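You operate a simulated robot arm through the tools that you are given. There is no shell and no other tool. Be economical: measure what you need, move in short steps, check, and stop when the job is done.

The job below is to be done with a simulated two-armed robot. You get a single attempt, and the scene is never put back.

## Task
Shut the grey gully cover. Take the red-capped union on the top of the tool stand and put it away on the top of the green bench. Take the strainer basket from the shelf under the tool stand and put it in the drip tray. Put the 5 mm feeler from the long trestle on the third shelf from the bottom of the store rack and the 3 mm feeler on the front of the wiring table. Pick up the tee with the yellow cap with one hand, pass it to the other hand and put it on the top of the grey bench. The order is free. Set down upright: red-capped union, strainer basket, tee with the yellow cap.
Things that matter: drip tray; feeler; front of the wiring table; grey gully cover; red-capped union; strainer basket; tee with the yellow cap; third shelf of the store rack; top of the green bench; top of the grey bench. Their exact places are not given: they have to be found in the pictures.

Only the result counts: the job must be done as asked and must still hold three seconds after the hand-in. Knocking over, shifting, dropping, spilling or breaking anything else fails it. Lids that push on must go on centred and level and be pressed home; caps that screw on are set level and turned clockwise until they are tight.

## Robot
Two 7-joint arms with two-finger parallel grippers on one trunk, on a base that drives. Base frame: it is fixed to the floor where the robot stands at the start and does not move with it; the origin is under the middle of the robot, x ahead of it, y to its left, z up. Units: cm, degrees, N and s.
The left shoulder is at the start at [6, 14.3, 50.1], the right one opposite. With the tool pointing down near the work surface each hand reaches from about 32 to 74 cm from the robot's upright axis, wherever it stands, measured 20 degrees to its own side. Places, roughly: drip tray (26x22 cm) [50, -166, 80]; feeler [600, 725, 75]; front of the wiring table (17x27 cm) [198, 604, 80]; grey gully cover [70, 0, 30]; red-capped union (5x5x10 cm) [40, -160, 80]; strainer basket (8x8x15 cm) [70, -180, 40]; tee with the yellow cap (7x5x10 cm) [620, 700, 80]; third shelf of the store rack [270, 1010, 120]; top of the green bench [770, 940, 90]; top of the grey bench [870, 870, 90]. Payload 1.57 kg a hand.
The tool frame of a hand sits at the grasp point between the pads (the TCP): z along the fingers, y along the line on which they close. The tips reach 3 cm beyond it. Largest opening 11 cm; finger width 2.4, thickness 1.2; the body of the gripper, 4.8 by 11.2 cm, starts 7.8 cm behind the TCP.
Orientation is told as [roll, pitch, yaw] about the base's x, y, z axes, in that order, counted from this pose: with the fingers straight down and closing along the base's y, the tool's x points along the base's -x, its y along +y and its z along -z.

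## Interface
- The arms move only by the tool play_rows. It takes "left_motion", "right_motion" or both (then of equal length, played together; a hand with none holds still); each is a list of rows, each an object (a shift or turn left out is 0, a gripper value left out holds the last) with "linear": the shift along the tool's x, y, z in cm, a list of three; "rotation": the turn, a rotation vector about the tool's x, y, z in rad, a list of three; "fingers": the finger opening in cm, from 0 to 11. In form: [{"linear": [dx, dy, dz], "rotation": [wx, wy, wz], "fingers": fingers}, ...]. A call has 1 to 12 rows; each row shifts and turns the commanded pose from where the row before left it, along the tool's axes as they then stand. Each row takes 0.2 s and may step no farther than 5 cm and 8.6 degrees from the row before; otherwise, or with a gripper value out of range, the whole call is refused. Where a pose cannot be reached the arm comes as near as it can. A force on the tool above 40 N (or 10 N above the force at the start of the call, whichever is more), or a blocked arm, ends the call early, and 0.2 s more pass. The fingers move at their own pace (about 4.5 cm/s each) and stop on an object; they squeeze with about 42 N. The grip force told is the motor's: it shows also when the fingers shut on nothing. Time passes only in rows, and 0.2 s behind the last, so rows that do not move let the fingers close. It gives the time, the measured TCP pose, the force on the tool (base axes), the opening and the grip force at its end, in the units of the frame above (readings bear some noise), with the torque about the TCP (base axes, N m) and any sound that the robot's microphone picked up.
- Cameras (640 x 400 px; columns grow to the right, rows downward): "scene" is now at [4.04, -0.6, 110.44]; the picture's right is [-0.07, -1.00, 0.00], its down [-0.82, 0.06, -0.57] and it looks along [0.57, -0.04, -0.82] (base axes); focal length 284 px, centre (320, 200). "left" rides on the left gripper at [7, -1.6, -14.1] in its tool frame; the picture's right is [0.23, 0.97, 0.00], its down [-0.86, 0.20, -0.48] and it looks along [-0.47, 0.11, 0.88] (tool axes); focal length 222 px, centre (320, 200). "right" rides on the right gripper at [7, 1.6, -14.1] in its tool frame; the picture's right is [-0.23, 0.97, 0.00], its down [-0.86, -0.20, -0.48] and it looks along [-0.47, -0.11, 0.88] (tool axes); focal length 222 px, centre (320, 200).
- camera(camera): a new picture of that camera. It takes no simulated time.
- lift_body(by): slides the trunk up (or, below 0, down) by that many cm; the arms and the scene camera ride with it, the base frame stays. It gives what a move gives, with no picture.
- drive_base(legs): drives the robot by 1 to 6 legs, each [ahead, left, turn to the left] in cm, cm and degrees, along the robot's own axes; the way and the turn of a leg run together, so that a leg with both is an arc; at most 150 cm and 180 degrees a leg. The arms and the cameras ride along, it lands a little off, and it stops where it bumps. It gives what a move gives.
- turn_head(pan, tilt): turns the head with the scene camera to pan (to the left, within 86 degrees either way) and tilt (down, from -29 to 69), counted from straight ahead of the robot. It gives what a move gives.
- pixel_to_xyz(camera, pixels): there is no depth. For up to 12 entries [column, row, z] of the newest picture of that camera ("zoom" is the newest enlarged one), the place [x, y] in the base frame at which the ray of that pixel passes the height z, good to about 0.2 cm. It takes no simulated time.
- close_up(camera, box): a new picture of the part [left, top, right, bottom] of that camera's present view, enlarged. It takes no simulated time.
- close_job(): hands the job in; it is judged then, once.

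Go step by step. Measure first, check grasps and placings, and put right what went wrong. The budget is 124 turns and 128 pictures, counting those below and the enlarged ones. Unless the task says otherwise, let go and move clear before handing in.

The tools are called after "Emit:" as name(argument=value, ...) on one line, values as JSON. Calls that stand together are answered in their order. play_rows: Moves the arms, as the interface text tells. Its arguments: {"type":"object","properties":{"left_motion":{"type":"array","items":{"type":"object","properties":{"linear":{"type":"array","items":{"type":"number"}},"rotation":{"type":"array","items":{"type":"number"}},"fingers":{"type":"number"}}}},"right_motion":{"type":"array","items":{"type":"object","properties":{"linear":{"type":"array","items":{"type":"number"}},"rotation":{"type":"array","items":{"type":"number"}},"fingers":{"type":"number"}}}}},"required":[]} The other tools are called the same way: lift_body (by) slides the trunk up or down; drive_base (legs) drives the base; turn_head (pan, tilt) turns the head that bears the scene camera; camera (camera) takes a picture; pixel_to_xyz (camera, pixels) gives the place at which the rays of pixels pass given heights; close_up (camera, box) takes an enlarged picture of a part of a camera's view; close_job () hands the job in.

At the start:

```text
time: 0.0
left_position: [57.58, 17.34, 49.26]
left_tcp_rot: [0.0, 0.1, -0.1]
left_force: [-1.5, 0.3, -0.7]
left_torque: [0.02, 0.0, 0.03]
left_finger_gap: 11.0
left_grip_force: 0.0
right_position: [46.38, -26.08, 45.32]
right_tcp_rot: [0.0, 0.0, 0.1]
right_force: [-0.2, -0.5, 0.3]
right_torque: [-0.01, -0.01, 0.03]
right_finger_gap: 11.0
right_grip_force: 0.1
trunk travel left (down, up): [-10.0, 49.0]
robot x, y, heading: [-0.31, -0.22, -0.2]
head pan, tilt: [-3.9, 55.4]
```

scene: 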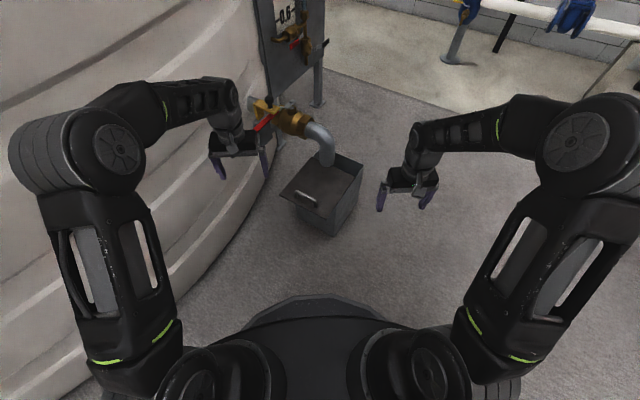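
right: 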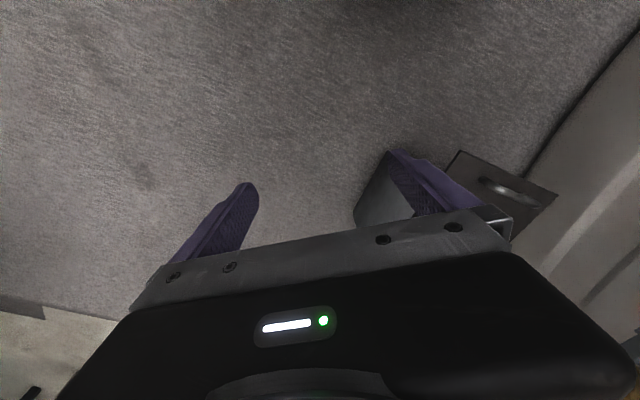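
left: 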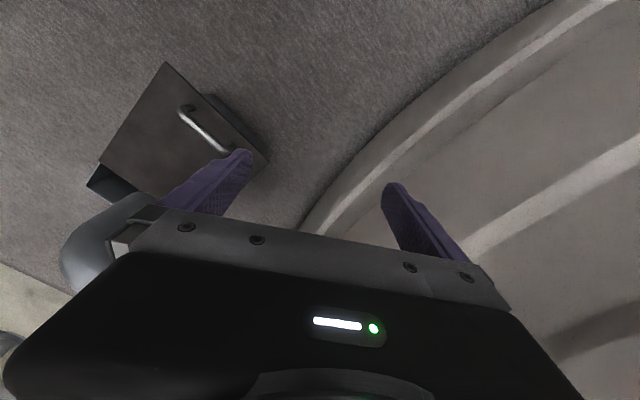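

The scene picture shows the grey gully box near (325,195), its cover apparently partly open with a handle at (307,200). I'll take a close look.

Emit:
close_up(camera="scene", box=[240, 90, 400, 250])

Emit:
pixel_to_xyz(camera="scene", pixels=[[280, 194, 30], [331, 218, 30], [362, 163, 30], [331, 152, 30], [297, 194, 32], [317, 205, 32], [330, 237, 0], [308, 168, 30], [348, 188, 30]])

```text
2.50 times, centred on (320, 170) of scene
```

zoom: 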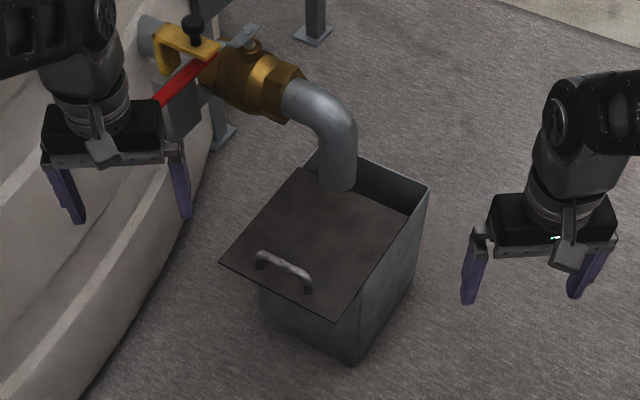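

```text
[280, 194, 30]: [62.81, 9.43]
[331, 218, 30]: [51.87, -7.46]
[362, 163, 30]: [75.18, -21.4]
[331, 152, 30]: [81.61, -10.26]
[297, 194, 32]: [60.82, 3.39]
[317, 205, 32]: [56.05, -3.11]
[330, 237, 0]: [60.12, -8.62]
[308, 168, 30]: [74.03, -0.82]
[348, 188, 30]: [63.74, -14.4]
```

I'll triangulate the plate and the box from the left camera together with the scene.

Emit:
pixel_to_xyz(camera="left", pixels=[[225, 150, 30], [225, 150, 26], [183, 110, 30], [183, 110, 26], [165, 62, 30], [165, 62, 26], [268, 160, 30], [268, 160, 26], [100, 165, 30], [100, 165, 26], [88, 185, 26], [88, 185, 30]])

Emit:
pixel_to_xyz(camera="scene", pixels=[[296.8, 193.2, 30], [296.8, 193.2, 26], [315.2, 204.8, 30], [315.2, 204.8, 26], [279.6, 194.8, 26], [326.8, 218, 26], [326.8, 218, 30], [356, 176, 26], [312, 157.2, 26], [363.2, 165.2, 26], [363.2, 165.2, 30], [332, 236, 0]])

Emit:
close_up(camera="left", box=[40, 40, 300, 260])

```text
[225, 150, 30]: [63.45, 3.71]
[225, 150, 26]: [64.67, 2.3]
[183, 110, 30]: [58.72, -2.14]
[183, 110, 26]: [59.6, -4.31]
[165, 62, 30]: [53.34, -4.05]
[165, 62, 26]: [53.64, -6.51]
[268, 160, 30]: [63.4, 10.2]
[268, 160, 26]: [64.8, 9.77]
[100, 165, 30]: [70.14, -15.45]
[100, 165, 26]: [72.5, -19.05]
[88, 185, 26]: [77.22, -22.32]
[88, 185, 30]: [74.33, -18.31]
```

```text
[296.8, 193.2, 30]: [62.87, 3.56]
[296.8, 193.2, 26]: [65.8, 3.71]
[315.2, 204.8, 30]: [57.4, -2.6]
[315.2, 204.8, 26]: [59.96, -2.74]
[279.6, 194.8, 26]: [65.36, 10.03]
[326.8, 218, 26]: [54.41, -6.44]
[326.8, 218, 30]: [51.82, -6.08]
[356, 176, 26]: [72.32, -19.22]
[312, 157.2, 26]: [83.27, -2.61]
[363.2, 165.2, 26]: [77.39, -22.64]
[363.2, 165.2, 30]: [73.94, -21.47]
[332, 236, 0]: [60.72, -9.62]
```

```text
1.82 times, centred on (170, 150) of left
```

zoom: 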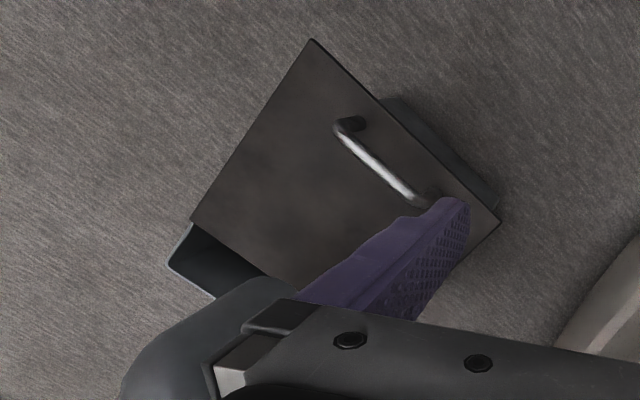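

The plate sits at z≈26 and overhangs about 6–7 cm towards the robot along (0.825,-0.565); its handle is at about (60.7,0.6,29). I'll turn the left hand to yaw -34° and bring it behind the handle to push.

Emit:
play_rows(left_motion=[{"rotation": [0, 0, 0.15], "fingers": 3}, {"rotation": [0, 0, 0.15]}, {"rotation": [0, 0, 0.15]}, {"rotation": [0, 0, 0.15]}, {"linear": [-2.66, -4, 0]}, {"linear": [-2.66, -4, 0]}, {"linear": [-2.66, -4, 0]}, {"linear": [0, 0, 4.5]}, {"linear": [0, 0, 4.5]}])

Emit:
camera(camera="left")

Emit:
camera(camera="scene")

```text
time: 2.0
left_position: [57.51, 2.73, 40.21]
left_tcp_rot: [-0.1, 0.0, -34.4]
left_force: [0.2, -0.9, -0.2]
left_torque: [0.01, 0.0, 0.03]
left_finger_gap: 2.97
left_grip_force: 0.0
right_position: [46.47, -26.01, 45.29]
right_tcp_rot: [0.0, 0.0, 0.1]
right_force: [0.2, -0.3, 0.3]
right_torque: [0.02, 0.03, 0.0]
right_finger_gap: 11.0
right_grip_force: 0.1
trunk travel left (down, up): [-10.0, 49.0]
robot x, y, heading: [-0.02, -0.3, 0.2]
head pan, tilt: [-3.9, 55.4]
```

```text
122 pictures are left
```

left: 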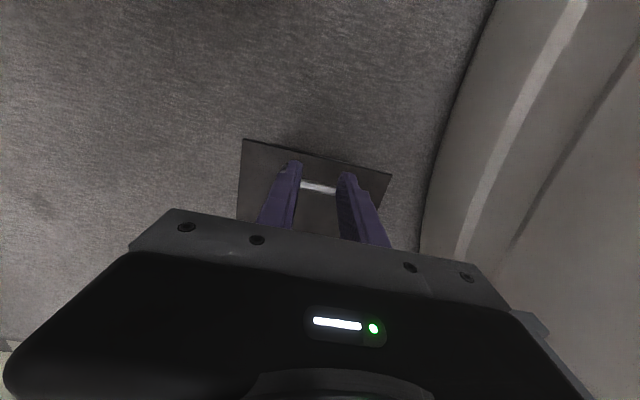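

```text
121 pictures are left
```

scene: 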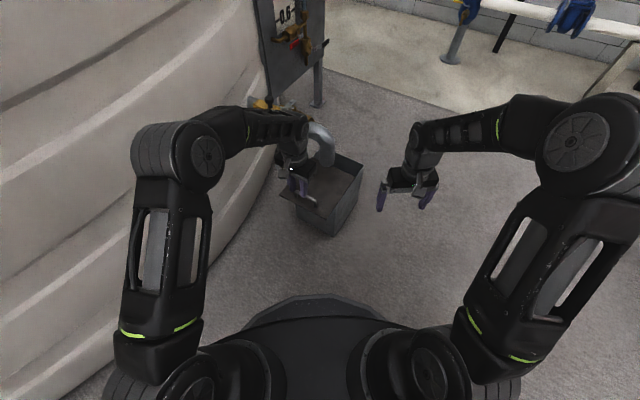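

The left picture shows the handle at (318,188) between the fingers and parallel to the closing line. I'll measure where it lies.

Emit:
pixel_to_xyz(camera="left", pixels=[[318, 188, 29], [318, 188, 28], [243, 140, 26], [391, 173, 26], [316, 150, 26]])

Emit:
close_up(camera="left", box=[220, 110, 420, 240])

```text
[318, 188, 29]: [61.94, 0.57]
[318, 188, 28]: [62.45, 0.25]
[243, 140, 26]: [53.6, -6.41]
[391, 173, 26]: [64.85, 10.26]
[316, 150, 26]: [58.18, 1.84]
```

```text
3.08 times, centred on (320, 175) of left
```

zoom: 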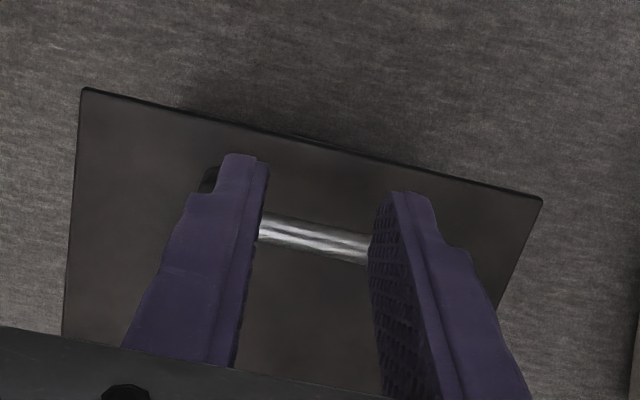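

The handle lies 5 cm ahead of the hand and 0.7 cm to the side. I'll go down behind it and push, checking partway.

Emit:
play_rows(left_motion=[{"linear": [0, 0.7, 4.5]}, {"linear": [0, 0, 4.5]}, {"linear": [0, 0, 1.2]}, {"linear": [-2, 0, 0]}, {"linear": [-1.5, 0, 0]}, {"linear": [-1.5, 0, 0]}, {"linear": [-1.5, 0, 0]}, {"linear": [-1.5, 0, 0]}])

Emit:
close_up(camera="scene", box=[240, 90, 400, 250])

Emit:
camera(camera="left")

```text
time: 3.8
left_position: [64.47, -1.0, 29.96]
left_tcp_rot: [0.0, 0.0, -34.5]
left_force: [-1.0, 0.7, -1.4]
left_torque: [0.0, -0.03, 0.02]
left_finger_gap: 2.98
left_grip_force: 0.2
right_position: [46.45, -25.95, 45.31]
right_tcp_rot: [0.0, 0.1, 0.0]
right_force: [-0.4, -0.6, -0.3]
right_torque: [0.01, 0.02, 0.01]
right_finger_gap: 11.0
right_grip_force: 0.1
trunk travel left (down, up): [-10.0, 49.0]
robot x, y, heading: [-0.36, -0.03, -0.3]
head pan, tilt: [-3.9, 55.4]
```

```text
2.50 times, centred on (320, 170) of scene
```

zoom: 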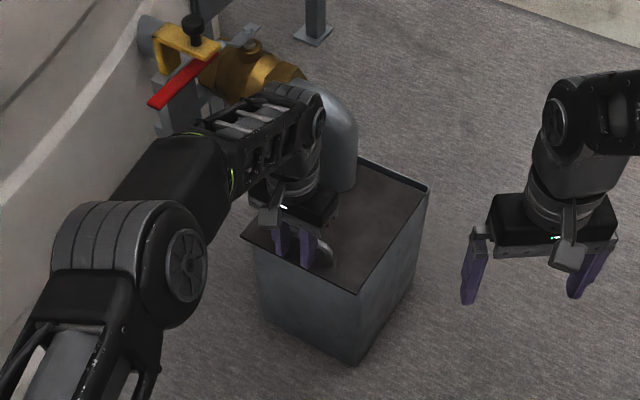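

```text
118 pictures are left
```

left: 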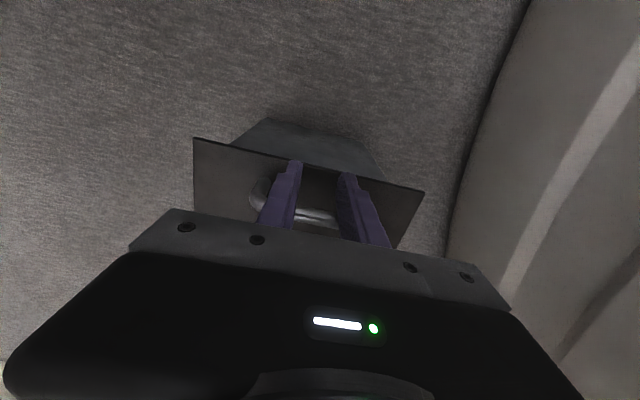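

The cover is nearly shut, with only a thin strip open at zoom (400,180). I'll push about 1.6 cm more in small steps.

Emit:
play_rows(left_motion=[{"linear": [-0.5, 0, 0]}, {"linear": [-0.5, 0, 0]}, {"linear": [-0.4, 0, 0]}, {"linear": [-0.3, 0, 0]}])

Emit:
close_up(camera="scene", box=[300, 130, 380, 220])

```text
time: 4.8
left_position: [65.88, -1.97, 30.11]
left_tcp_rot: [0.0, 0.0, -34.4]
left_force: [-1.2, -0.1, -0.3]
left_torque: [-0.01, 0.03, -0.03]
left_finger_gap: 3.01
left_grip_force: 0.1
right_position: [46.45, -25.89, 45.27]
right_tcp_rot: [0.0, -0.1, 0.0]
right_force: [-0.5, 0.3, 0.2]
right_torque: [0.01, 0.01, 0.02]
right_finger_gap: 10.99
right_grip_force: 0.1
trunk travel left (down, up): [-10.0, 49.0]
robot x, y, heading: [-0.24, -0.19, -0.2]
head pan, tilt: [-3.9, 55.4]
```

```text
4.44 times, centred on (340, 175) of scene
```

zoom: 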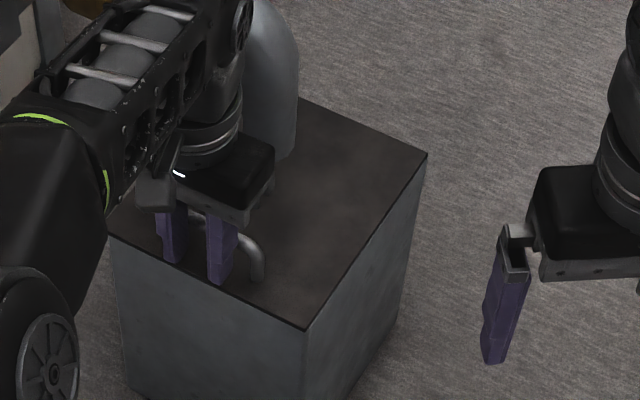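

The cover looks flush, but no stop has been felt yet. I'll nudge 0.6 cm more and watch the force.

Emit:
play_rows(left_motion=[{"linear": [-0.3, 0, 0]}, {"linear": [-0.3, 0, 0]}, {}])

Emit:
close_up(camera="scene", box=[300, 130, 380, 220])

```text
time: 5.6
left_position: [65.97, -2.02, 30.02]
left_tcp_rot: [0.0, -0.1, -34.4]
left_force: [-0.3, -0.6, -0.8]
left_torque: [-0.02, -0.02, 0.02]
left_finger_gap: 3.0
left_grip_force: 0.1
left hand out of reach, approached as far as the arm can: row 2
right_position: [46.46, -26.01, 45.23]
right_tcp_rot: [0.0, 0.1, 0.0]
right_force: [-0.9, -0.2, 0.4]
right_torque: [-0.02, -0.01, -0.01]
right_finger_gap: 10.98
right_grip_force: 0.0
trunk travel left (down, up): [-10.0, 49.0]
robot x, y, heading: [0.24, -0.01, 0.1]
head pan, tilt: [-3.9, 55.4]
```

```text
4.44 times, centred on (340, 175) of scene
```

zoom: 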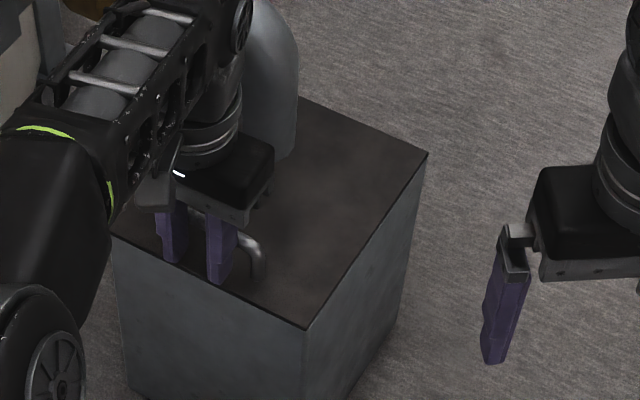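

The arm reached its limit and the cover looks flush. To be sure it is against its stop, I'll back off, raise the hand 5, lower the trunk 5 and push once more.

Emit:
play_rows(left_motion=[{"linear": [1.3, 0, 0]}, {"linear": [0, 0, -5]}])

Emit:
lift_body(by=-5)

Emit:
play_rows(left_motion=[{"linear": [-0.9, 0, 0]}, {"linear": [-0.4, 0, 0]}, {"linear": [-0.3, 0, 0]}, {"linear": [-0.3, 0, 0]}, {}])

Emit:
close_up(camera="scene", box=[300, 130, 380, 220])

```text
time: 6.2
left_position: [64.66, -1.14, 35.24]
left_tcp_rot: [-0.1, 0.1, -34.4]
left_force: [-0.2, -1.0, 0.7]
left_torque: [-0.03, 0.02, 0.07]
left_finger_gap: 2.99
left_grip_force: 0.0
right_position: [46.4, -26.03, 45.15]
right_tcp_rot: [0.0, 0.0, 0.0]
right_force: [0.1, 0.1, -0.6]
right_torque: [-0.04, 0.02, 0.02]
right_finger_gap: 11.0
right_grip_force: 0.0
trunk travel left (down, up): [-10.0, 49.0]
robot x, y, heading: [0.14, 0.15, -0.1]
head pan, tilt: [-3.9, 55.4]
```

```text
time: 7.1
left_position: [64.67, -1.13, 30.42]
left_tcp_rot: [0.0, 0.1, -34.4]
left_force: [-1.0, 0.9, 0.1]
left_torque: [0.02, -0.02, -0.04]
left_finger_gap: 3.01
left_grip_force: 0.1
right_position: [46.42, -26.07, 40.24]
right_tcp_rot: [0.0, 0.0, 0.1]
right_force: [0.0, -0.1, 0.4]
right_torque: [0.01, -0.02, -0.01]
right_finger_gap: 11.01
right_grip_force: 0.0
trunk travel left (down, up): [-5.0, 54.0]
robot x, y, heading: [0.05, 0.03, 0.2]
head pan, tilt: [-3.9, 55.4]
```

```text
time: 8.3
left_position: [66.2, -1.99, 30.25]
left_tcp_rot: [-0.1, -0.1, -34.4]
left_force: [-1.6, 0.9, -1.4]
left_torque: [0.02, 0.02, -0.06]
left_finger_gap: 3.01
left_grip_force: 0.3
right_position: [46.6, -26.1, 40.16]
right_tcp_rot: [0.0, 0.1, 0.0]
right_force: [0.6, -1.5, -0.7]
right_torque: [0.0, 0.02, -0.03]
right_finger_gap: 10.99
right_grip_force: 0.0
trunk travel left (down, up): [-5.0, 54.0]
robot x, y, heading: [-0.07, 0.06, -0.1]
head pan, tilt: [-3.9, 55.4]
```

```text
4.44 times, centred on (340, 175) of scene
```

zoom: 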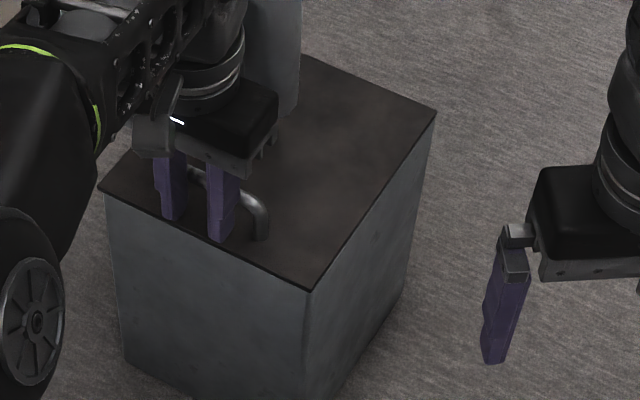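

It's still moving freely with no stop force. I'll push another 0.8 cm slowly.

Emit:
play_rows(left_motion=[{"linear": [-0.3, 0, 0]}, {"linear": [-0.3, 0, 0]}, {"linear": [-0.2, 0, 0]}, {}])

Emit:
close_up(camera="scene", box=[300, 130, 380, 220])

```text
time: 9.3
left_position: [66.4, -2.25, 30.09]
left_tcp_rot: [0.1, 0.2, -34.3]
left_force: [-17.9, 13.2, 1.4]
left_torque: [0.14, -0.19, -0.41]
left_finger_gap: 2.88
left_grip_force: 0.0
left hand out of reach, approached as far as the arm can: row 2
right_position: [46.43, -25.98, 40.36]
right_tcp_rot: [0.1, 0.0, -0.1]
right_force: [0.0, -0.6, 0.2]
right_torque: [0.01, -0.01, 0.01]
right_finger_gap: 11.01
right_grip_force: 0.0
trunk travel left (down, up): [-5.0, 54.0]
robot x, y, heading: [-0.35, 0.11, 0.1]
head pan, tilt: [-3.9, 55.4]
```

```text
4.44 times, centred on (340, 175) of scene
```

zoom: 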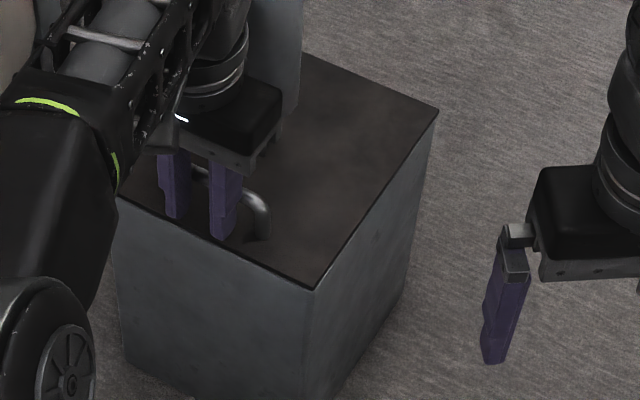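

The push now meets 22 N of resistance and the cover sits flush, so it is shut. I'll back off, raise the hand and look right towards the tool stand.

Emit:
play_rows(left_motion=[{"linear": [3, 0, 0]}, {"linear": [2, 0, -4]}, {"linear": [1, 2, -5]}, {"linear": [1, 3, -5]}, {"linear": [1, 3, -5], "rotation": [0, 0, -0.15]}, {"linear": [0, 3, 0], "rotation": [0, 0, -0.15]}, {"linear": [0, 3, 0], "rotation": [0, 0, -0.15]}, {"linear": [0, 0, 0], "rotation": [0, 0, -0.15], "fingers": 11}])

Emit:
turn_head(pan=-75, tilt=25)

Emit:
camera(camera="scene")

```text
refused: row 3 steps farther than a row can; nothing moved
```

```text
time: 10.8
left_position: [66.41, -2.39, 30.31]
left_tcp_rot: [-0.1, 0.4, -34.3]
left_force: [-23.1, 19.7, -2.5]
left_torque: [0.33, -0.21, -0.49]
left_finger_gap: 2.72
left_grip_force: 0.0
right_position: [46.39, -25.96, 40.23]
right_tcp_rot: [0.1, 0.0, 0.0]
right_force: [0.4, 0.5, -0.4]
right_torque: [-0.04, -0.01, -0.04]
right_finger_gap: 10.99
right_grip_force: 0.2
trunk travel left (down, up): [-5.0, 54.0]
robot x, y, heading: [0.01, -0.12, -0.4]
head pan, tilt: [-75.0, 25.0]
```

```text
113 pictures are left
```

scene: 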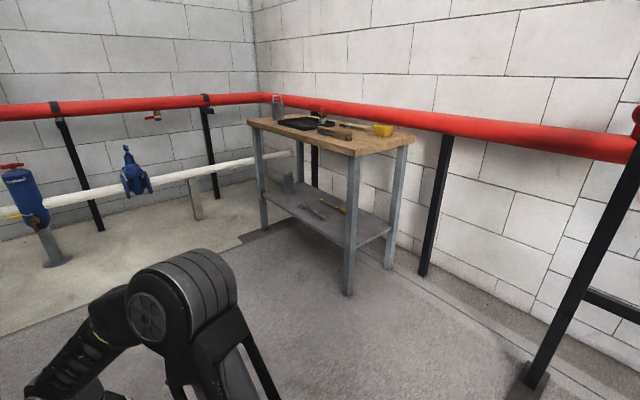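

The tool stand is at (330,140) with items on top, and the basket is probably at (287,182) on its lower shelf. I'll retract the hand, zoom in and measure.

Emit:
play_rows(left_motion=[{"linear": [3, 0, 0]}, {"linear": [2, 0, -4]}, {"linear": [1, 0, -4.5]}, {"linear": [0, 1, -4.5]}, {"linear": [0, 3, -3], "rotation": [0, 0, -0.14]}, {"linear": [0, 3, 0], "rotation": [0, 0, -0.14]}, {"linear": [0, 3, 0], "rotation": [0, 0, -0.14]}, {"linear": [0, 3, 0], "rotation": [0, 0, -0.14], "fingers": 11}])

Emit:
close_up(camera="scene", box=[230, 80, 430, 205])

Emit:
pixel_to_xyz(camera="scene", pixels=[[247, 121, 78], [355, 157, 78], [415, 138, 78], [300, 112, 78], [349, 295, 0], [265, 228, 0], [391, 268, 0], [287, 192, 30]])

```text
time: 12.6
left_position: [68.6, 7.95, 40.87]
left_tcp_rot: [-0.1, 0.0, -6.8]
left_force: [-31.4, 7.2, 4.1]
left_torque: [-1.49, -5.31, 0.46]
left_finger_gap: 6.86
left_grip_force: 0.1
left hand out of reach, approached as far as the arm can: row 1, 2, 5, 6, 7
right_position: [46.38, -25.92, 40.3]
right_tcp_rot: [0.0, -0.1, 0.2]
right_force: [-0.9, -0.5, 0.0]
right_torque: [-0.02, 0.02, 0.02]
right_finger_gap: 11.0
right_grip_force: 0.1
trunk travel left (down, up): [-5.0, 54.0]
robot x, y, heading: [-0.25, 0.05, 0.3]
head pan, tilt: [-75.0, 25.0]
stopped in row 8 (left hand): the force on the tool passed its limit at 70 N (the readings are from after the stop); the commanded pose is now the measured one
```

```text
3.20 times, centred on (330, 142) of scene
```

zoom: 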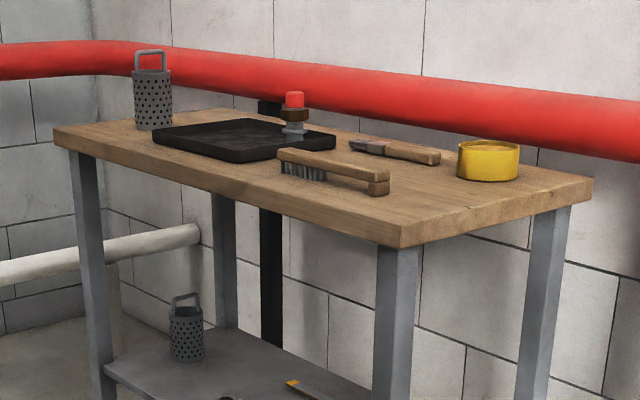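

```text
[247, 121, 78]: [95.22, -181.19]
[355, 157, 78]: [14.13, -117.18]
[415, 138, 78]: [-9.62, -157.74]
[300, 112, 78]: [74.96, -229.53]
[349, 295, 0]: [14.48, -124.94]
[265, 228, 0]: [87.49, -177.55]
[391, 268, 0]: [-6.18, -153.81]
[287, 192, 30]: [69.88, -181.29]
```

The left hand hit something at (68.6,8,41), probably the pipe beside the gully. I'll back it off towards the robot at once and look.

Emit:
play_rows(left_motion=[{"linear": [2, 0, 0]}, {"linear": [3, 0, 0]}, {"linear": [4, 0, 0]}, {"linear": [2, 0, 0]}])

Emit:
turn_head(pan=0, tilt=50)

Emit:
camera(camera="scene")

```text
time: 13.6
left_position: [57.94, 9.14, 40.77]
left_tcp_rot: [-0.3, -0.1, -6.8]
left_force: [-0.4, -0.3, 0.2]
left_torque: [0.01, -0.01, -0.01]
left_finger_gap: 10.99
left_grip_force: 0.0
right_position: [46.44, -25.91, 40.2]
right_tcp_rot: [0.0, 0.0, 0.0]
right_force: [-0.9, -0.3, 0.4]
right_torque: [0.01, 0.01, -0.01]
right_finger_gap: 10.98
right_grip_force: 0.0
trunk travel left (down, up): [-5.0, 54.0]
robot x, y, heading: [-0.48, -0.1, 0.1]
head pan, tilt: [-75.0, 25.0]
```

```text
time: 15.1
left_position: [58.06, 9.2, 40.67]
left_tcp_rot: [-0.2, 0.0, -6.8]
left_force: [0.7, -0.1, 0.3]
left_torque: [0.01, 0.01, 0.01]
left_finger_gap: 11.0
left_grip_force: 0.2
right_position: [46.36, -26.03, 40.27]
right_tcp_rot: [0.0, 0.0, -0.1]
right_force: [0.4, 0.1, -0.8]
right_torque: [-0.03, 0.0, 0.0]
right_finger_gap: 11.0
right_grip_force: 0.1
trunk travel left (down, up): [-5.0, 54.0]
robot x, y, heading: [-0.0, 0.0, 0.2]
head pan, tilt: [0.0, 50.0]
```

```text
111 pictures are left
```

scene: 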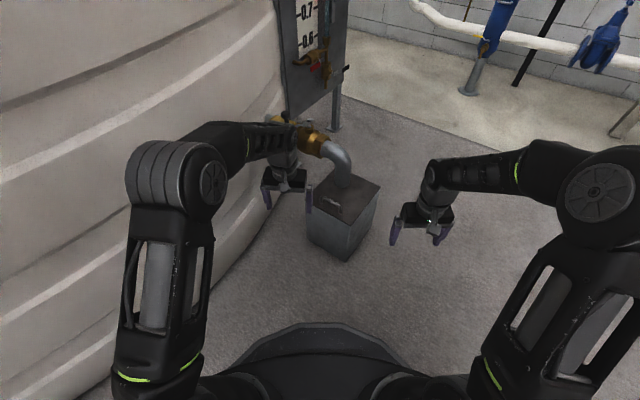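

The pipe and valve are hidden behind the arm. I'll tuck the left hand in close and high, then check the valve's red lever and the cover.

Emit:
play_rows(left_motion=[{"linear": [3, 0, -3]}, {"linear": [3, 1, -3]}, {"linear": [3, 2, -3]}, {"linear": [3, 3, -2], "rotation": [0, 0, -0.12]}, {"linear": [2, 3, -2]}, {"linear": [0, 3, -2]}])

Emit:
close_up(camera="scene", box=[230, 80, 410, 270])

```text
time: 16.5
left_position: [44.71, 22.8, 55.85]
left_tcp_rot: [-0.1, 0.2, 0.2]
left_force: [-0.2, 0.1, 0.6]
left_torque: [0.01, 0.0, -0.02]
left_finger_gap: 11.02
left_grip_force: 0.1
right_position: [46.37, -26.03, 40.2]
right_tcp_rot: [0.0, 0.0, 0.0]
right_force: [0.8, 0.5, 0.2]
right_torque: [-0.02, -0.01, -0.04]
right_finger_gap: 10.98
right_grip_force: 0.1
trunk travel left (down, up): [-5.0, 54.0]
robot x, y, heading: [-0.06, -0.33, 0.2]
head pan, tilt: [0.0, 50.0]
```

```text
2.11 times, centred on (320, 175) of scene
```

zoom: 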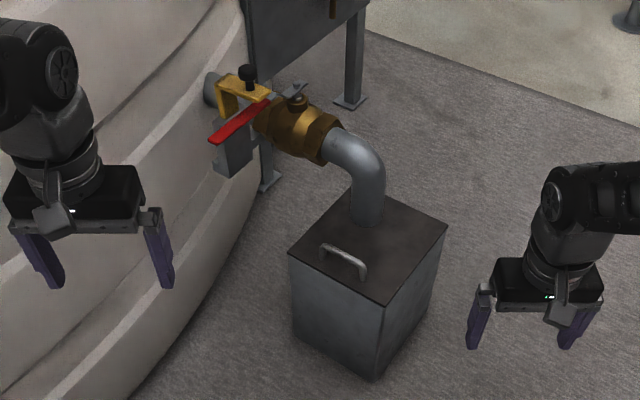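

The lever and clip look unchanged from the first picture, and the cover is shut. Next I'll raise the right hand and the trunk, turn to face the tool stand (heading about -126°) and drive near it.

Emit:
play_rows(right_motion=[{"linear": [1, 0, -5]}, {"linear": [0, 0, -5]}, {"linear": [0, 0, -5]}])

Emit:
lift_body(by=42)

Emit:
drive_base(legs=[[0, 0, -126], [0, 70, 0], [25, 70, 0]])

Emit:
turn_head(pan=0, tilt=50)

Emit:
camera(camera="scene")

```text
refused: row 1 steps farther than a row can; nothing moved
```

```text
refused: 42 is not a number from -40 to 40
```

```text
time: 29.3
left_position: [82.89, -156.77, 55.9]
left_tcp_rot: [-0.1, 0.1, -128.8]
left_force: [-0.8, -1.1, 0.7]
left_torque: [-0.01, 0.0, 0.02]
left_finger_gap: 11.01
left_grip_force: 0.1
right_position: [43.79, -127.51, 40.22]
right_tcp_rot: [0.1, -0.1, -128.8]
right_force: [0.4, -0.7, -0.1]
right_torque: [-0.01, 0.02, -0.02]
right_finger_gap: 10.98
right_grip_force: 0.2
trunk travel left (down, up): [-5.0, 54.0]
robot x, y, heading: [93.16, -107.36, -128.9]
head pan, tilt: [0.0, 50.0]
```

```text
time: 29.9
left_position: [82.88, -156.83, 55.77]
left_tcp_rot: [-0.1, 0.1, -128.9]
left_force: [0.6, 0.2, 0.6]
left_torque: [0.01, -0.01, 0.0]
left_finger_gap: 10.99
left_grip_force: 0.1
right_position: [43.81, -127.53, 40.22]
right_tcp_rot: [0.0, 0.0, -128.8]
right_force: [-1.0, -0.9, 0.0]
right_torque: [0.01, -0.03, 0.03]
right_finger_gap: 10.99
right_grip_force: 0.0
trunk travel left (down, up): [-5.0, 54.0]
robot x, y, heading: [93.22, -107.83, -128.8]
head pan, tilt: [0.0, 50.0]
```

```text
109 pictures are left
```

scene: 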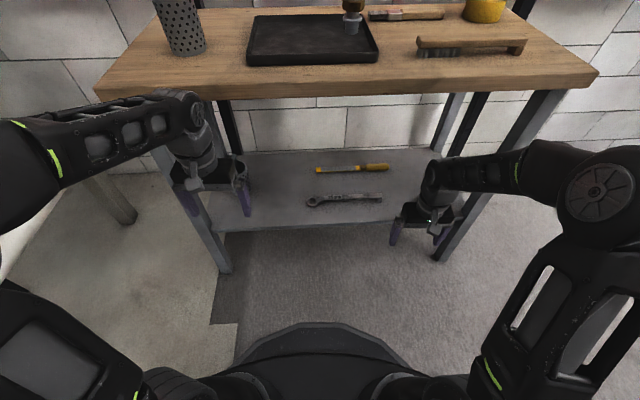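

The robot now faces the stand. I'll raise the left hand to clear the view of the shelf and the basket.

Emit:
play_rows(left_motion=[{"linear": [0, 0, -5]}, {"linear": [3, 0, -4]}, {"linear": [3, 0, -4]}, {"linear": [3, 0, -4]}, {"linear": [2, 3, -3]}, {"linear": [0, 4, -3]}])

Emit:
turn_head(pan=15, tilt=40)

Emit:
camera(camera="scene")

```text
time: 31.3
left_position: [89.25, -155.4, 64.57]
left_tcp_rot: [-5.7, -2.6, -127.8]
left_force: [-0.1, -0.5, 0.3]
left_torque: [-0.02, 0.02, 0.0]
left_finger_gap: 11.01
left_grip_force: 0.1
left hand out of reach, approached as far as the arm can: row 2, 3, 4, 5, 6
right_position: [43.74, -127.47, 40.22]
right_tcp_rot: [0.0, 0.0, -128.9]
right_force: [-0.3, 0.0, -0.7]
right_torque: [-0.04, -0.04, 0.02]
right_finger_gap: 11.01
right_grip_force: 0.1
trunk travel left (down, up): [-5.0, 54.0]
robot x, y, heading: [93.25, -107.71, -128.8]
head pan, tilt: [0.0, 50.0]
```

```text
time: 32.1
left_position: [89.25, -155.54, 64.49]
left_tcp_rot: [-5.5, -2.6, -127.6]
left_force: [0.2, 0.3, 0.7]
left_torque: [0.01, -0.01, 0.01]
left_finger_gap: 11.0
left_grip_force: 0.1
right_position: [43.88, -127.51, 40.26]
right_tcp_rot: [0.0, 0.0, -128.9]
right_force: [0.6, 0.3, 0.0]
right_torque: [0.0, 0.0, 0.01]
right_finger_gap: 11.02
right_grip_force: 0.1
trunk travel left (down, up): [-5.0, 54.0]
robot x, y, heading: [93.22, -107.41, -128.9]
head pan, tilt: [15.0, 40.0]
```

```text
108 pictures are left
```

scene: 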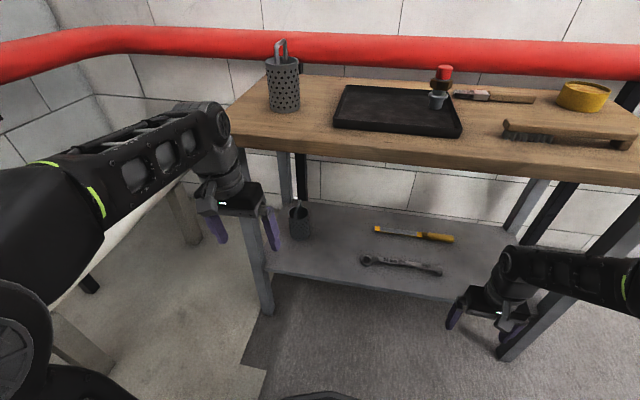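

I'll use the vertical left-front leg (foot at (267,313), top at (247,152)) to find the heights of the top and the shelf, and close in on the objects.

Emit:
pixel_to_xyz(camera="scene", pixels=[[267, 313, 0], [247, 152, 76], [247, 152, 72], [247, 152, 68], [262, 275, 15], [262, 275, 20], [262, 275, 25], [299, 238, 25], [299, 238, 20], [436, 108, 76], [284, 110, 76], [505, 358, 0]])

Emit:
close_up(camera="scene", box=[220, 60, 480, 250])

```text
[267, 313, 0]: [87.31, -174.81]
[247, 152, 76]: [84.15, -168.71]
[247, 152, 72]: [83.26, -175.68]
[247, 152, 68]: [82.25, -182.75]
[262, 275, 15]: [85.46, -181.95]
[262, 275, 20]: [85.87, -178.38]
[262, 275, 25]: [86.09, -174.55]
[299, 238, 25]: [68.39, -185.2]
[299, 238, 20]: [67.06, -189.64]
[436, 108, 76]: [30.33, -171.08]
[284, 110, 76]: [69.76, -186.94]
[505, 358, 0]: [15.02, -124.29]
```

```text
2.11 times, centred on (350, 155) of scene
```

zoom: 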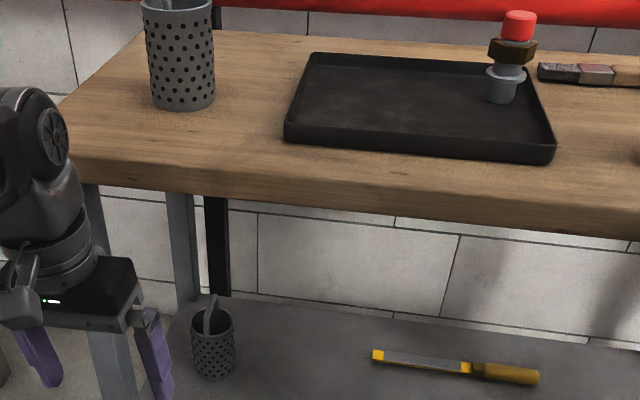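

The top is at z≈76 and the shelf at z≈25, with the basket at about (66.5,-188); the union stands in the tray's rear-right corner. For the basket I'll tilt the left tool to point forward and down so it can go in under the top. First I'll tuck the right hand in and reconfigure the left.

Emit:
play_rows(left_motion=[{"linear": [-0.5, -1.2, 4.2]}, {"linear": [-0.5, -1.2, 4.2]}, {"linear": [-0.5, -1.2, 4.2]}, {"linear": [-0.5, -1.2, 4.2]}, {"linear": [-0.5, -1.2, 4.2]}, {"linear": [-0.5, -1.2, 4.2]}, {"linear": [-0.5, -1.2, 4.2]}, {"linear": [-0.5, -1.2, 4.2]}, {"rotation": [0, -0.14, 0]}, {"rotation": [0, -0.14, 0]}, {"rotation": [0, -0.14, 0]}, {"rotation": [0, -0.14, 0]}], right_motion=[{"linear": [1.5, 0, -1]}, {"linear": [1.5, 0, -1]}, {"linear": [1.5, 0, -1]}, {"linear": [1.5, 0, -1]}, {"linear": [1.5, 0, -1]}, {"linear": [1.5, 0, -1]}, {}, {}, {}, {}, {}, {}])

```text
time: 34.7
left_position: [76.17, -151.8, 32.34]
left_tcp_rot: [-6.7, -34.7, -124.1]
left_force: [0.5, 0.4, -0.6]
left_torque: [-0.01, 0.0, 0.02]
left_finger_gap: 10.98
left_grip_force: 0.2
right_position: [49.5, -120.5, 46.36]
right_tcp_rot: [0.0, -0.1, -128.9]
right_force: [-0.2, -0.7, -0.1]
right_torque: [0.01, 0.01, -0.03]
right_finger_gap: 11.0
right_grip_force: 0.0
trunk travel left (down, up): [-5.0, 54.0]
robot x, y, heading: [93.06, -107.62, -128.4]
head pan, tilt: [15.0, 40.0]
```

The left hand is tilted, with a small roll left to correct. I'll fix that, then square up to the stand and move in (turn +4°, left 6, ahead 10).

Emit:
play_rows(left_motion=[{"rotation": [-0.117, 0, 0]}, {"rotation": [0, -0.1, 0], "linear": [0, 0, -2]}, {"rotation": [0, -0.08, 0], "linear": [0, 0, -2]}])

Emit:
drive_base(legs=[[0, 6, 4], [10, 0, 0]])

Emit:
camera(camera="left")

Emit:
camera(camera="scene")

```text
time: 35.5
left_position: [74.71, -151.35, 34.49]
left_tcp_rot: [0.0, -45.0, -124.1]
left_force: [-0.6, -0.3, 0.2]
left_torque: [0.0, -0.01, 0.02]
left_finger_gap: 11.0
left_grip_force: 0.1
left hand out of reach, approached as far as the arm can: row 2, 3
right_position: [49.48, -120.58, 46.33]
right_tcp_rot: [0.0, 0.0, -128.7]
right_force: [-0.1, -0.4, -0.2]
right_torque: [0.0, 0.01, -0.01]
right_finger_gap: 11.02
right_grip_force: 0.0
trunk travel left (down, up): [-5.0, 54.0]
robot x, y, heading: [93.34, -107.56, -128.8]
head pan, tilt: [15.0, 40.0]
```

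```text
time: 37.2
left_position: [77.11, -164.47, 34.63]
left_tcp_rot: [0.1, -44.8, -120.0]
left_force: [0.4, -0.8, -0.6]
left_torque: [-0.01, 0.0, -0.04]
left_finger_gap: 11.01
left_grip_force: 0.0
right_position: [49.68, -135.45, 46.38]
right_tcp_rot: [0.1, -0.1, -124.7]
right_force: [-0.9, -0.5, -0.8]
right_torque: [0.03, -0.02, 0.0]
right_finger_gap: 11.01
right_grip_force: 0.1
trunk travel left (down, up): [-5.0, 54.0]
robot x, y, heading: [92.22, -119.46, -124.5]
head pan, tilt: [15.0, 40.0]
```

```text
106 pictures are left
```

left: 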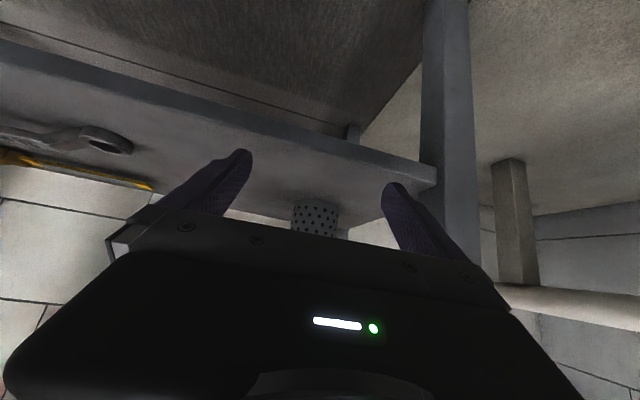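

```text
105 pictures are left
```

scene: 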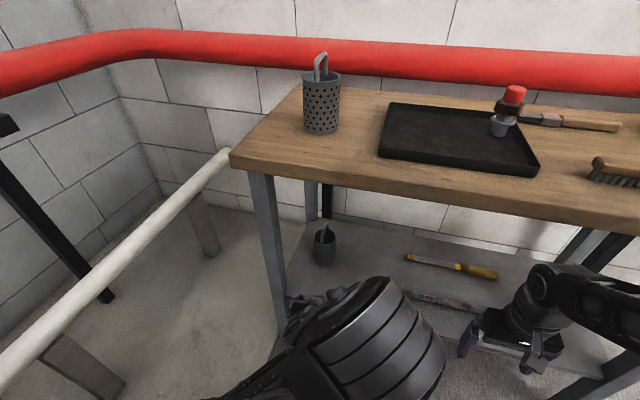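

The basket shows in the left view at (315,218), between the fingers, and in the scene at (325,245). I'll measure it from both.

Emit:
pixel_to_xyz(camera="scene", pixels=[[324, 266, 25], [324, 266, 26], [324, 230, 36], [324, 230, 34], [313, 240, 32], [336, 240, 32], [277, 330, 25]])

Emit:
pixel_to_xyz(camera="left", pixels=[[317, 200, 25], [317, 200, 26], [292, 222, 32], [337, 222, 32], [292, 222, 28], [300, 152, 25], [300, 152, 24], [437, 183, 25]])

Emit:
close_up(camera="scene", box=[260, 180, 400, 300])

Emit:
close_up(camera="left", box=[230, 130, 450, 260])

```text
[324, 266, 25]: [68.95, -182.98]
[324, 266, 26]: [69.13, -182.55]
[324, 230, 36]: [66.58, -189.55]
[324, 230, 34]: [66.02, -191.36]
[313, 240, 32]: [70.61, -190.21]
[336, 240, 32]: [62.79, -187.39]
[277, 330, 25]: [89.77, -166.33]
```

```text
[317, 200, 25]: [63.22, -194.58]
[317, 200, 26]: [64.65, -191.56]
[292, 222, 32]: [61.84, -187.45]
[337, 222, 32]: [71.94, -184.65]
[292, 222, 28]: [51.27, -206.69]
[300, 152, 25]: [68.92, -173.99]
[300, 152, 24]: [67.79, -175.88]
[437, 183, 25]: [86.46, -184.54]
```

```text
3.33 times, centred on (330, 240) of scene
```

zoom: 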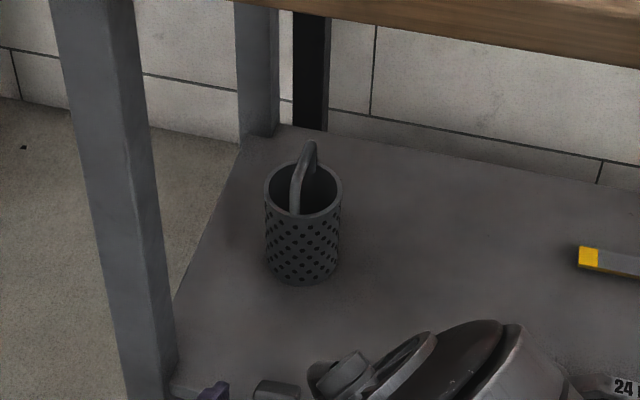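

```text
2.91 times, centred on (340, 195) of left
```

zoom: 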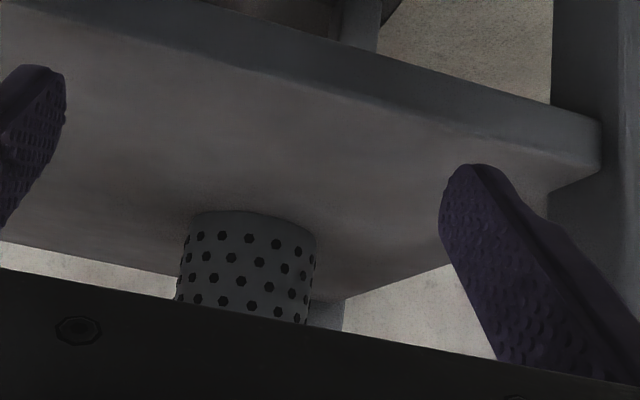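

The basket centre is at about (67.5,-186.5), with its rim at z≈36. The hand must advance 23.4 cm, shift 2.6 cm left and drop 2 cm; I'll do most of that and check.

Emit:
play_rows(left_motion=[{"linear": [-2, 1.0, 2]}, {"linear": [-2.8, 0.8, 2.8]}, {"linear": [-2.8, 0.8, 2.8]}, {"linear": [-2.0, 0, 2.0]}])

Emit:
camera(camera="left")

Emit:
camera(camera="scene")

```text
time: 38.2
left_position: [72.73, -177.64, 34.63]
left_tcp_rot: [-0.1, -44.8, -119.8]
left_force: [-0.9, -0.2, 0.1]
left_torque: [0.0, 0.02, -0.01]
left_finger_gap: 11.01
left_grip_force: 0.1
right_position: [49.62, -135.4, 46.37]
right_tcp_rot: [0.1, -0.1, -124.5]
right_force: [1.0, 0.7, -0.3]
right_torque: [-0.01, 0.01, -0.01]
right_finger_gap: 10.99
right_grip_force: 0.1
trunk travel left (down, up): [-5.0, 54.0]
robot x, y, heading: [92.66, -119.69, -124.5]
head pan, tilt: [15.0, 40.0]
```

```text
102 pictures are left
```

left: 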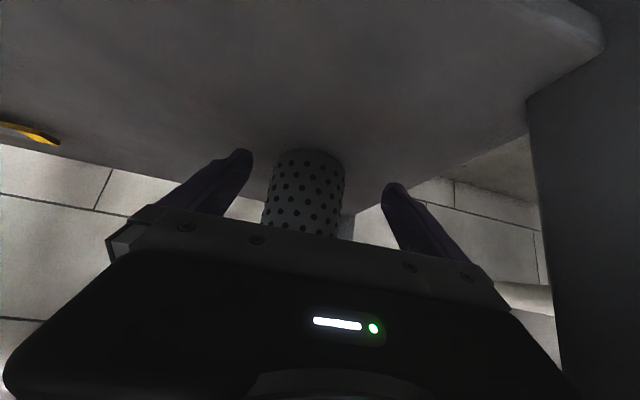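

```text
101 pictures are left
```

scene: 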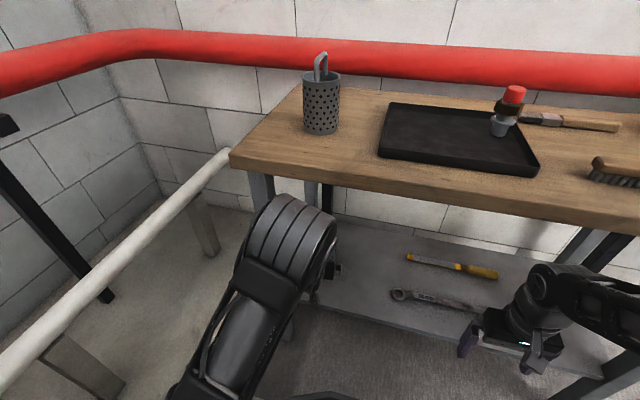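

The basket sits between the fingers. I'll check its lateral offset with a ray.

Emit:
pixel_to_xyz(camera="left", pixels=[[310, 149, 25.5], [278, 158, 25.5], [344, 158, 25.5], [268, 195, 31], [345, 195, 31]])

```text
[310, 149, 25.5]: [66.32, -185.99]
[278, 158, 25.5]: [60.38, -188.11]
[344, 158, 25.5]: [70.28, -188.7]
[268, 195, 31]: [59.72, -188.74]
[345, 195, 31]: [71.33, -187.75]
```

Intersecting both rays puts the shelf at z≈28 and the basket 9.3 cm ahead, 0.7 cm to the right. I'll advance around it and close.

Emit:
play_rows(left_motion=[{"linear": [-1.5, -0.7, 1.6]}, {"linear": [-1.5, 0, 1.7]}, {"linear": [-1.5, 0, 1.8]}, {"linear": [-1.5, 0, 1.8]}, {"fingers": 6}, {"fingers": 6}, {"fingers": 6}, {"fingers": 6}])

Emit:
camera(camera="left")

```text
time: 40.0
left_position: [67.37, -185.29, 33.92]
left_tcp_rot: [0.0, -44.8, -120.0]
left_force: [0.0, -1.3, -0.2]
left_torque: [-0.06, 0.06, 0.01]
left_finger_gap: 7.43
left_grip_force: 30.6
right_position: [49.73, -135.32, 46.45]
right_tcp_rot: [0.0, 0.0, -124.5]
right_force: [-0.1, -0.6, 0.4]
right_torque: [0.01, 0.02, 0.02]
right_finger_gap: 11.0
right_grip_force: 0.1
trunk travel left (down, up): [-5.0, 54.0]
robot x, y, heading: [92.58, -119.42, -124.6]
head pan, tilt: [15.0, 40.0]
```

```text
100 pictures are left
```

left: 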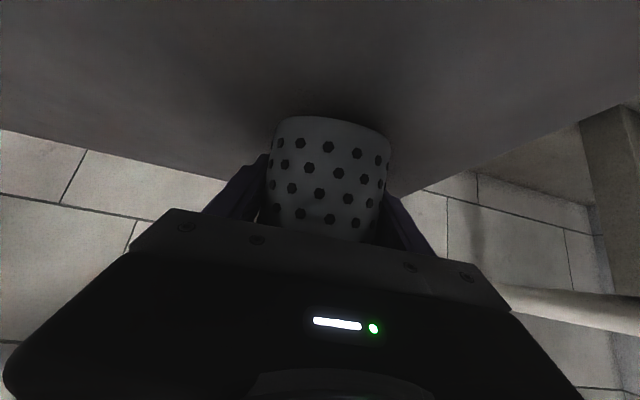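

The fingers stopped at 7.4 cm with a firm grip. I'll lift 3 cm and draw the basket straight out.

Emit:
play_rows(left_motion=[{"linear": [-1.0, 0, -1.0]}, {"linear": [-1.2, 0, -1.2]}, {"linear": [2.5, 0, -2.5]}, {"linear": [3.2, -0.5, -3.2]}, {"linear": [3.2, -0.5, -3.2]}, {"linear": [3.2, -0.5, -3.2]}, {"linear": [3.2, 0, -3.2]}])

Emit:
camera(camera="left")

Emit:
camera(camera="scene")

```text
time: 41.6
left_position: [77.04, -165.55, 36.91]
left_tcp_rot: [0.1, -44.8, -119.8]
left_force: [-0.4, 0.0, -3.5]
left_torque: [-0.02, 0.05, -0.01]
left_finger_gap: 7.32
left_grip_force: 41.8
right_position: [49.71, -135.46, 46.39]
right_tcp_rot: [0.0, 0.0, -124.6]
right_force: [0.8, -0.3, -0.1]
right_torque: [-0.03, -0.04, 0.02]
right_finger_gap: 11.0
right_grip_force: 0.1
trunk travel left (down, up): [-5.0, 54.0]
robot x, y, heading: [92.19, -119.57, -124.6]
head pan, tilt: [15.0, 40.0]
```

```text
99 pictures are left
```

left: 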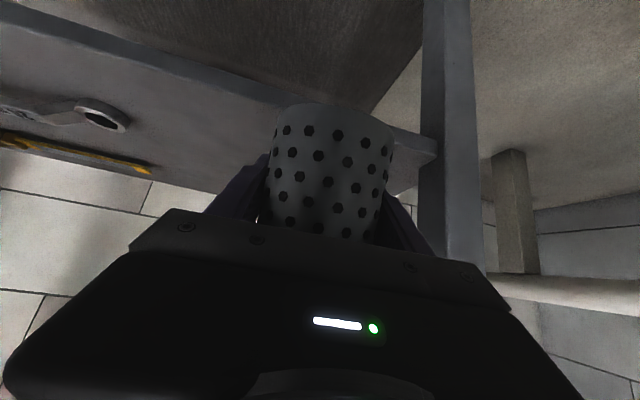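

```text
98 pictures are left
```

scene: 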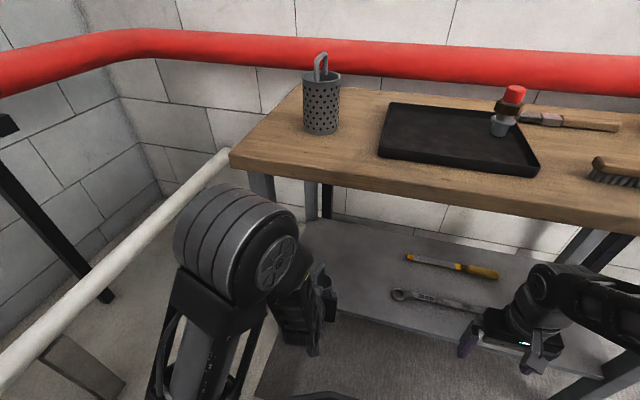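

The basket is held and out. Next: back off 14 cm, raise the trunk 50 and look at the tray.

Emit:
drive_base(legs=[[-14, 0, 0]])

Emit:
lift_body(by=40)

Emit:
lift_body(by=10)

Emit:
turn_head(pan=0, tilt=45)

Emit:
camera(camera="scene")

```text
time: 42.9
left_position: [84.99, -153.96, 37.0]
left_tcp_rot: [0.1, -44.8, -119.9]
left_force: [0.8, -0.3, -3.9]
left_torque: [-0.06, 0.08, -0.01]
left_finger_gap: 7.3
left_grip_force: 41.5
right_position: [57.61, -123.93, 46.42]
right_tcp_rot: [-0.1, 0.1, -124.6]
right_force: [0.2, 0.7, 0.6]
right_torque: [0.01, -0.02, -0.01]
right_finger_gap: 11.0
right_grip_force: 0.0
trunk travel left (down, up): [-5.0, 54.0]
robot x, y, heading: [100.44, -107.86, -124.7]
head pan, tilt: [15.0, 40.0]
```

```text
time: 46.8
left_position: [85.08, -154.08, 76.87]
left_tcp_rot: [0.1, -44.7, -119.8]
left_force: [0.2, 0.4, -2.7]
left_torque: [-0.03, 0.01, 0.0]
left_finger_gap: 7.27
left_grip_force: 42.5
right_position: [57.64, -123.89, 86.38]
right_tcp_rot: [0.0, 0.0, -124.6]
right_force: [0.3, -0.1, -0.5]
right_torque: [-0.02, -0.02, 0.01]
right_finger_gap: 11.01
right_grip_force: 0.1
trunk travel left (down, up): [-45.0, 14.0]
robot x, y, heading: [100.1, -108.07, -124.8]
head pan, tilt: [15.0, 40.0]
```

```text
time: 48.1
left_position: [84.99, -154.02, 87.06]
left_tcp_rot: [0.1, -44.7, -119.8]
left_force: [-0.2, -0.7, -3.7]
left_torque: [-0.04, 0.04, 0.01]
left_finger_gap: 7.29
left_grip_force: 42.1
right_position: [57.69, -123.99, 96.27]
right_tcp_rot: [0.0, 0.0, -124.6]
right_force: [-0.1, -0.2, -0.8]
right_torque: [0.03, -0.01, 0.01]
right_finger_gap: 11.0
right_grip_force: 0.1
trunk travel left (down, up): [-55.0, 4.0]
robot x, y, heading: [100.39, -108.14, -124.6]
head pan, tilt: [15.0, 40.0]
```

```text
time: 48.9
left_position: [85.04, -154.08, 86.95]
left_tcp_rot: [0.1, -44.7, -119.9]
left_force: [-0.3, 0.4, -3.5]
left_torque: [-0.06, 0.01, 0.01]
left_finger_gap: 7.29
left_grip_force: 42.5
right_position: [57.65, -123.91, 96.33]
right_tcp_rot: [0.1, 0.0, -124.6]
right_force: [0.0, 0.4, -0.2]
right_torque: [0.02, 0.0, 0.01]
right_finger_gap: 11.0
right_grip_force: 0.1
trunk travel left (down, up): [-55.0, 4.0]
robot x, y, heading: [100.07, -107.95, -124.9]
head pan, tilt: [0.0, 45.0]
```

```text
97 pictures are left
```

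scene: 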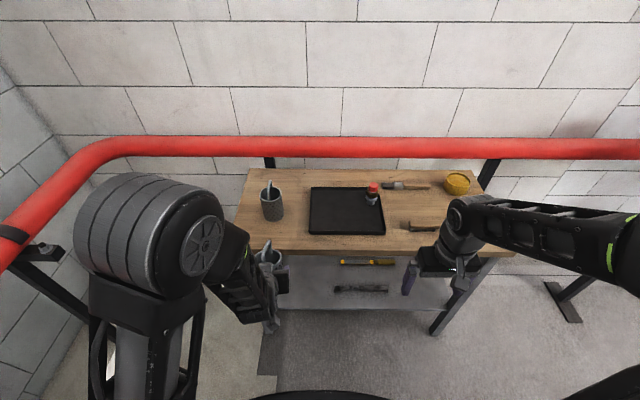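

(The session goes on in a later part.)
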